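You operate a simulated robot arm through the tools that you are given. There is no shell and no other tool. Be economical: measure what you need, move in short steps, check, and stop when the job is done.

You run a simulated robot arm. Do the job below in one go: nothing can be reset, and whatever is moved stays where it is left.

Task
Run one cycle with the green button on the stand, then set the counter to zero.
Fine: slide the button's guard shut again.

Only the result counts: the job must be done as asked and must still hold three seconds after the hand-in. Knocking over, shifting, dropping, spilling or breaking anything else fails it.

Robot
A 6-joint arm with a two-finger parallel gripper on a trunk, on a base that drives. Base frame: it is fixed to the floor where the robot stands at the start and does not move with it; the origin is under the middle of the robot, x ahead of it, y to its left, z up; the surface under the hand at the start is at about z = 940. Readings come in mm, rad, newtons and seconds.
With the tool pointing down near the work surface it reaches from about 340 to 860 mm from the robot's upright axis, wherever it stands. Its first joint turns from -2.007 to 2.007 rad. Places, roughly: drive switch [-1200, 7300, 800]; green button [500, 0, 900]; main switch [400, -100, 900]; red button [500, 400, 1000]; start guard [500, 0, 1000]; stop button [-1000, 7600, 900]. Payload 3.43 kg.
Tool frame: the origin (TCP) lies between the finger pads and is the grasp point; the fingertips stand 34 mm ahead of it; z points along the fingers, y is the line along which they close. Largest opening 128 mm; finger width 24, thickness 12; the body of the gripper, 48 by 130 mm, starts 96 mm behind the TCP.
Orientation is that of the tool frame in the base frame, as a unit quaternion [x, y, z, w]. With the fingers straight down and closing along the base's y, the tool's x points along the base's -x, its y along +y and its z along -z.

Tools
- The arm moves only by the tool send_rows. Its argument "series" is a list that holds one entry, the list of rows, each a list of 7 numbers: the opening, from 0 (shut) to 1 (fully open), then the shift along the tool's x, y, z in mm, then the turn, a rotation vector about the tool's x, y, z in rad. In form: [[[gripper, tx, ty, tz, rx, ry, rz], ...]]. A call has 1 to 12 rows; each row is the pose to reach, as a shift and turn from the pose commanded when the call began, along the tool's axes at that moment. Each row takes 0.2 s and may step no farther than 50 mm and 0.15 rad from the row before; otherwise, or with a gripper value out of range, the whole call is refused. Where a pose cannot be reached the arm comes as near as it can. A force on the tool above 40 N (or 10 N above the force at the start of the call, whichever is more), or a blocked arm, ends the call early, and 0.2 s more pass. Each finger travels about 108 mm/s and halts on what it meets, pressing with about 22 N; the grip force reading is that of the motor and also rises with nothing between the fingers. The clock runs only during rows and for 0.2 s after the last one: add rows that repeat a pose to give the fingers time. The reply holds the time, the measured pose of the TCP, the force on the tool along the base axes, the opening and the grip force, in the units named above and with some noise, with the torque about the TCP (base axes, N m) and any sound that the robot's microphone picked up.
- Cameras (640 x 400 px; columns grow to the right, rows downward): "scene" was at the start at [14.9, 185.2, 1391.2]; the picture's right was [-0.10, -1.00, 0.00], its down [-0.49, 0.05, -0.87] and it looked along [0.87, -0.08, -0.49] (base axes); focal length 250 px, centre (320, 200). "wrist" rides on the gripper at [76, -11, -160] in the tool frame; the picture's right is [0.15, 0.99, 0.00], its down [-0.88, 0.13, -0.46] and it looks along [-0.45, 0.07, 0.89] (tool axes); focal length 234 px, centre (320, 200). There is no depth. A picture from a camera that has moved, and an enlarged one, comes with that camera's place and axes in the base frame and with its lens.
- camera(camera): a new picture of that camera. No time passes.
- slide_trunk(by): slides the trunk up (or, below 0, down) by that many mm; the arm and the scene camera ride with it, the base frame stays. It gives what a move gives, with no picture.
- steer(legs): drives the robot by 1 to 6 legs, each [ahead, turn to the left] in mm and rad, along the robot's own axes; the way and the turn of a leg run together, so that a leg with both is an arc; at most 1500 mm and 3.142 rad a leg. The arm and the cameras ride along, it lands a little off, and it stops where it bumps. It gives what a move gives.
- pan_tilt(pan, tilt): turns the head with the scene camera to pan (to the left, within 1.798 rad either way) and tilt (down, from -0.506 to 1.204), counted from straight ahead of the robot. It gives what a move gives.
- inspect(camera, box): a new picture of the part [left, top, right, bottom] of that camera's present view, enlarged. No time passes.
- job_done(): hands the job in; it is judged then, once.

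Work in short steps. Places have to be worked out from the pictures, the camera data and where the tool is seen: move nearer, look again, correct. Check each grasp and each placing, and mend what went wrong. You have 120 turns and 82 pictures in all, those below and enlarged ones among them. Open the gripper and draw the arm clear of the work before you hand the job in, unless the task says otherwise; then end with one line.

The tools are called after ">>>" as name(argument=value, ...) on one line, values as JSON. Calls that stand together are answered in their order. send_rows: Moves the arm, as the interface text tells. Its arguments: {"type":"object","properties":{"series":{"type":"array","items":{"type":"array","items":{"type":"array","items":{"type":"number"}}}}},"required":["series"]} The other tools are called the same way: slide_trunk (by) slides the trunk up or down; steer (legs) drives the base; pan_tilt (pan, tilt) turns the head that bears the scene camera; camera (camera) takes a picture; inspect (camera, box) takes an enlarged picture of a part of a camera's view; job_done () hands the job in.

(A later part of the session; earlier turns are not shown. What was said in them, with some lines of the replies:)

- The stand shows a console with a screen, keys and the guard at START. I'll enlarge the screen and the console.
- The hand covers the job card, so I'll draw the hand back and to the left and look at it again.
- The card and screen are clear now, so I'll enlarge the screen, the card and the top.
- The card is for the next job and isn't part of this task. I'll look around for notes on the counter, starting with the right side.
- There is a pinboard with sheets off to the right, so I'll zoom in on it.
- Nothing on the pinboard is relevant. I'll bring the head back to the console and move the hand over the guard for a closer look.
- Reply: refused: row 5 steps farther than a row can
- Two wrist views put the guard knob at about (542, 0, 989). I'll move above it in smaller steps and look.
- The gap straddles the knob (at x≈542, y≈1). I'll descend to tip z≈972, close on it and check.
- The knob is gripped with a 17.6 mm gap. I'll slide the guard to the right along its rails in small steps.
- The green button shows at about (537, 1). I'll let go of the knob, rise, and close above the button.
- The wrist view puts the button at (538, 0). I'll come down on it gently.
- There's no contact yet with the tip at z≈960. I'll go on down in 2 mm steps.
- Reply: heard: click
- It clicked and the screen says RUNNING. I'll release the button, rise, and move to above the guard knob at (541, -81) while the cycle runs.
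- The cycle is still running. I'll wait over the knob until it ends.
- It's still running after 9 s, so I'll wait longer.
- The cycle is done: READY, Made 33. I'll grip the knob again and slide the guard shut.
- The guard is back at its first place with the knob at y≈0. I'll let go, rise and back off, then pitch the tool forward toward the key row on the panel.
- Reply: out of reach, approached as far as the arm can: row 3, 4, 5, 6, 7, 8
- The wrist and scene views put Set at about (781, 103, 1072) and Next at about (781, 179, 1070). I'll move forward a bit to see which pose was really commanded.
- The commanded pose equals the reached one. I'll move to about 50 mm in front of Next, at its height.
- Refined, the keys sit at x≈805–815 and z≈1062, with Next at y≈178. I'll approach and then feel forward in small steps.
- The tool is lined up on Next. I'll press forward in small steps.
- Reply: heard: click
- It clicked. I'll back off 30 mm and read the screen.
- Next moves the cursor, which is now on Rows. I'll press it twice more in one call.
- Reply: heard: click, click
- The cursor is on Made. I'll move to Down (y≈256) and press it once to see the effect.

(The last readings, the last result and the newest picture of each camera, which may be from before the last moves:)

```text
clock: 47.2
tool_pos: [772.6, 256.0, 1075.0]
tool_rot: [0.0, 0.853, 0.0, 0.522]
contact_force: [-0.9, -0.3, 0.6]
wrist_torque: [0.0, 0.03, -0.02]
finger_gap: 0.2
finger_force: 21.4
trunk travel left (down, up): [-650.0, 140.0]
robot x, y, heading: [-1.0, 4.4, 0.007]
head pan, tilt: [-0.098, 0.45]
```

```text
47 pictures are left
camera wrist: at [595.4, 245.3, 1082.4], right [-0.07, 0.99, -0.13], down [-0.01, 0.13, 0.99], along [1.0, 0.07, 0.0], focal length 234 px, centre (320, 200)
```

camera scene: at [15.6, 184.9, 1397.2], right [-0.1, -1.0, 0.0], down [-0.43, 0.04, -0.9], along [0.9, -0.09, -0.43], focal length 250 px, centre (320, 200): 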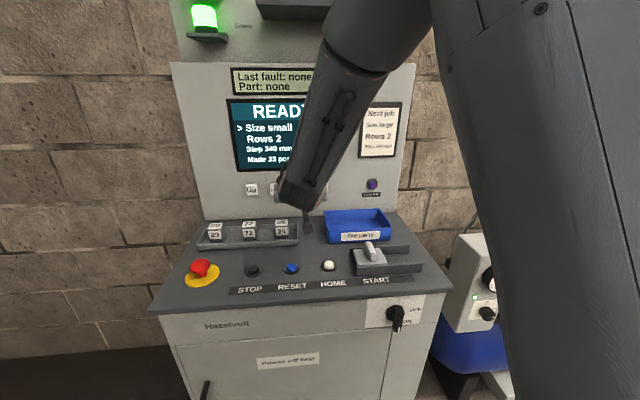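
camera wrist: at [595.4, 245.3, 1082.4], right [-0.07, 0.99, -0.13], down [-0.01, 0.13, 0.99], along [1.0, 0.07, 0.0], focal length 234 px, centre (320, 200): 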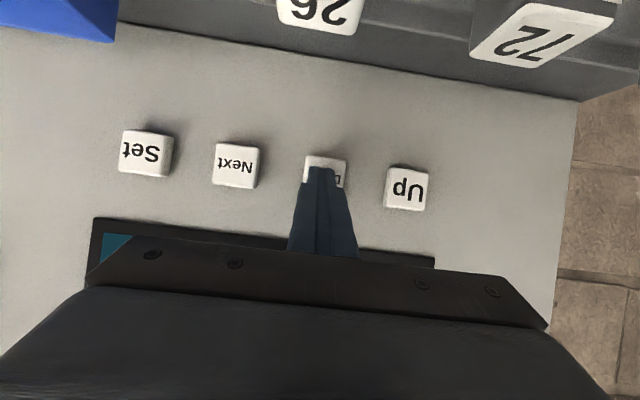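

The tool is lined up on Down. I'll press once and back off.

>>> send_rows(series=[[[0, -2, 2, 4, 0, 0, 0], [0, -3.4, 2, 6.6, 0, 0, 0], [0, -3.4, 2, 6.6, 0, 0, 0], [0, 3.2, 2, -6.2, 0, 0, 0], [0, 9.5, 2, -18.7, 0, 0, 0]]])

>>> inspect(camera="scene", box=[220, 60, 420, 210])

```text
clock: 48.4
tool_pos: [750.0, 256.8, 1076.5]
tool_rot: [0.0, 0.852, 0.0, 0.523]
contact_force: [0.4, 0.4, -0.6]
wrist_torque: [0.02, 0.02, 0.04]
finger_gap: 0.0
finger_force: 22.0
trunk travel left (down, up): [-650.0, 140.0]
robot x, y, heading: [2.3, -2.8, -0.002]
head pan, tilt: [-0.098, 0.45]
heard: click
```

```text
2.67 times, centred on (320, 135) of scene
camera zoom: at [16.5, 185.0, 1397.2], right [-0.1, -1.0, 0.0], down [-0.43, 0.04, -0.9], along [0.9, -0.09, -0.44], focal length 667 px, centre (320, 373)
```

zoom: 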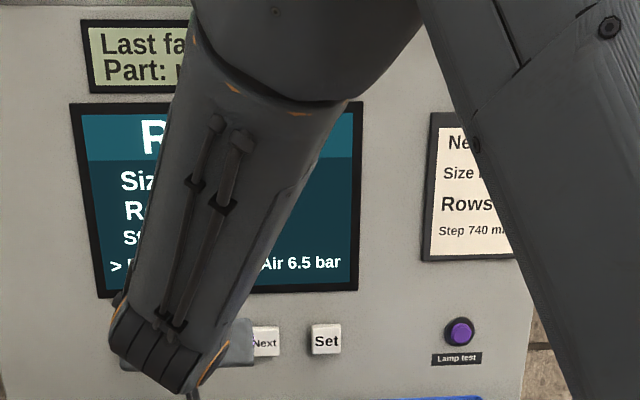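

The arm hides the number. I'll move over to in front of Set (y≈103) and look.

>>> send_rows(series=[[[0, 0, -38, 0, 0, 0, 0], [0, 0, -76, 0, 0, 0, 0], [0, 0, -115, 0, 0, 0, 0], [0, 0, -153, 0, 0, 0, 0]]])

>>> inspect(camera="scene", box=[220, 60, 420, 210])

```text
clock: 49.4
tool_pos: [750.7, 104.5, 1075.1]
tool_rot: [0.0, 0.852, 0.0, 0.523]
contact_force: [0.6, -0.3, 0.6]
wrist_torque: [0.02, -0.03, -0.03]
finger_gap: 0.0
finger_force: 21.7
trunk travel left (down, up): [-650.0, 140.0]
robot x, y, heading: [-6.1, -2.2, 0.004]
head pan, tilt: [-0.098, 0.45]
```

```text
2.67 times, centred on (320, 135) of scene
camera zoom: at [16.2, 185.4, 1397.1], right [-0.1, -1.0, 0.0], down [-0.43, 0.04, -0.9], along [0.9, -0.09, -0.44], focal length 667 px, centre (320, 373)
```

zoom: 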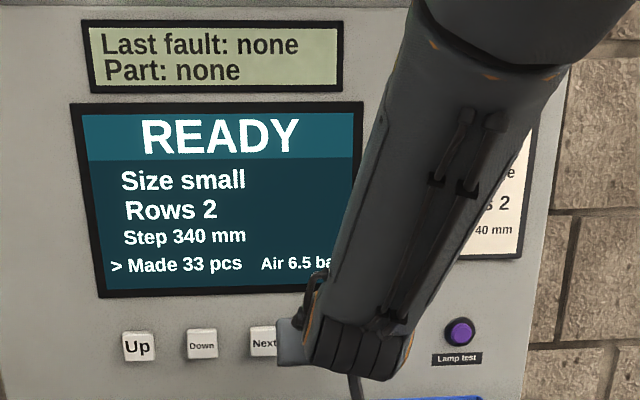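

Down leaves Made at 33. I'll press Set once with Made selected.

>>> send_rows(series=[[[0, -9.5, -2, 18.7, 0, 0, 0], [0, -11.8, -2, 23.2, 0, 0, 0], [0, -12.9, -2, 25.3, 0, 0, 0], [0, -12.9, -2, 25.3, 0, 0, 0], [0, -6.8, -2, 13.4, 0, 0, 0], [0, 0, -2, 0, 0, 0, 0]]])

>>> inspect(camera="scene", box=[220, 60, 420, 210])

```text
clock: 50.8
tool_pos: [751.1, 102.1, 1075.6]
tool_rot: [-0.001, 0.853, 0.001, 0.522]
contact_force: [-0.2, 0.8, 0.6]
wrist_torque: [-0.02, 0.0, -0.01]
finger_gap: 0.0
finger_force: 22.1
trunk travel left (down, up): [-650.0, 140.0]
robot x, y, heading: [-2.1, 2.2, -0.0]
head pan, tilt: [-0.098, 0.45]
heard: click
```

```text
2.67 times, centred on (320, 135) of scene
camera zoom: at [16.5, 185.0, 1397.2], right [-0.1, -1.0, 0.0], down [-0.43, 0.04, -0.9], along [0.9, -0.09, -0.44], focal length 667 px, centre (320, 373)
```

zoom: 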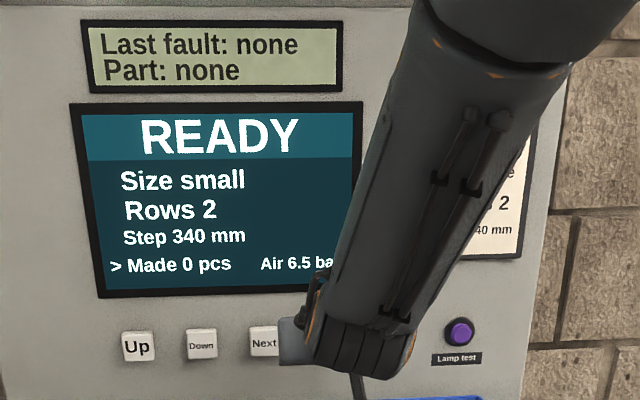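

The counter reads 0. I'll draw the arm back and up, open the gripper, and do a final check.

>>> send_rows(series=[[[0, -1.5, 0, -41, 0, 0, 0], [0, -3, 0, -82, 0, 0, 0], [0.1, -4.5, 0, -123, 0, 0, 0], [0.3, -6, 0, -164, 0, 0, 0], [0.6, -7.4, 0, -205, 0, 0, 0], [0.6, -20, 0, -210, 0, 0, 0]]])

>>> camera(camera="scene")

>>> camera(camera="wrist")

```text
clock: 52.2
tool_pos: [571.0, 102.0, 1189.4]
tool_rot: [0.0, 0.852, -0.001, 0.523]
contact_force: [0.8, 0.2, 0.5]
wrist_torque: [-0.02, 0.01, 0.01]
finger_gap: 76.5
finger_force: 0.0
trunk travel left (down, up): [-650.0, 140.0]
robot x, y, heading: [0.6, 0.7, 0.002]
head pan, tilt: [-0.098, 0.45]
```

```text
43 pictures are left
camera scene: at [16.3, 185.0, 1397.2], right [-0.1, -1.0, 0.0], down [-0.43, 0.04, -0.9], along [0.9, -0.09, -0.44], focal length 250 px, centre (320, 200)
```

scene: 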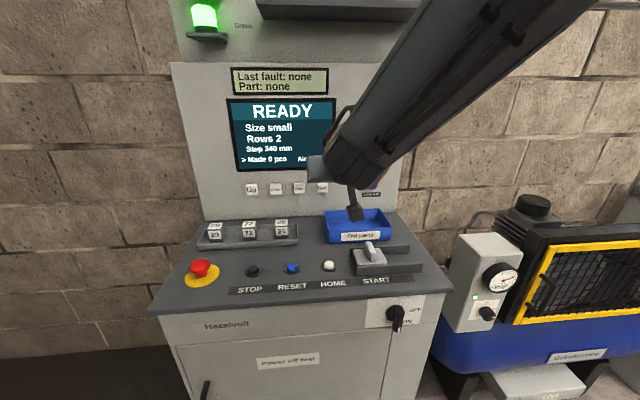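

```text
42 pictures are left
camera wrist: at [395.6, 91.3, 1195.8], right [-0.07, 0.99, -0.13], down [-0.01, 0.13, 0.99], along [1.0, 0.07, 0.0], focal length 234 px, centre (320, 200)
```

wrist: 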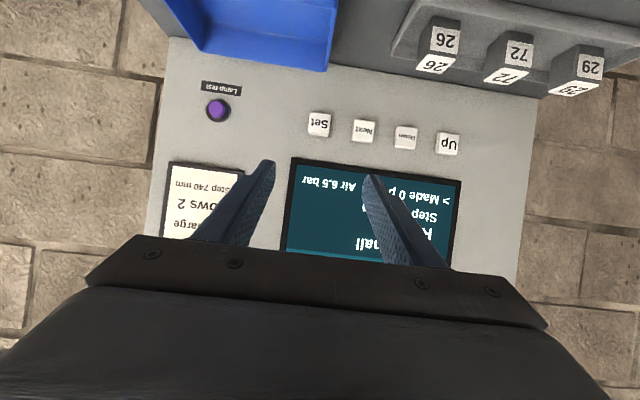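

The screen shows READY and Made 0, the guard is shut, and nothing else has moved. I'll hand in.

>>> job_done()

```text
The job is handed in.
```

I ran one cycle with the green button (the counter went from 32 to 33), set the counter to 0, and slid the guard shut again.
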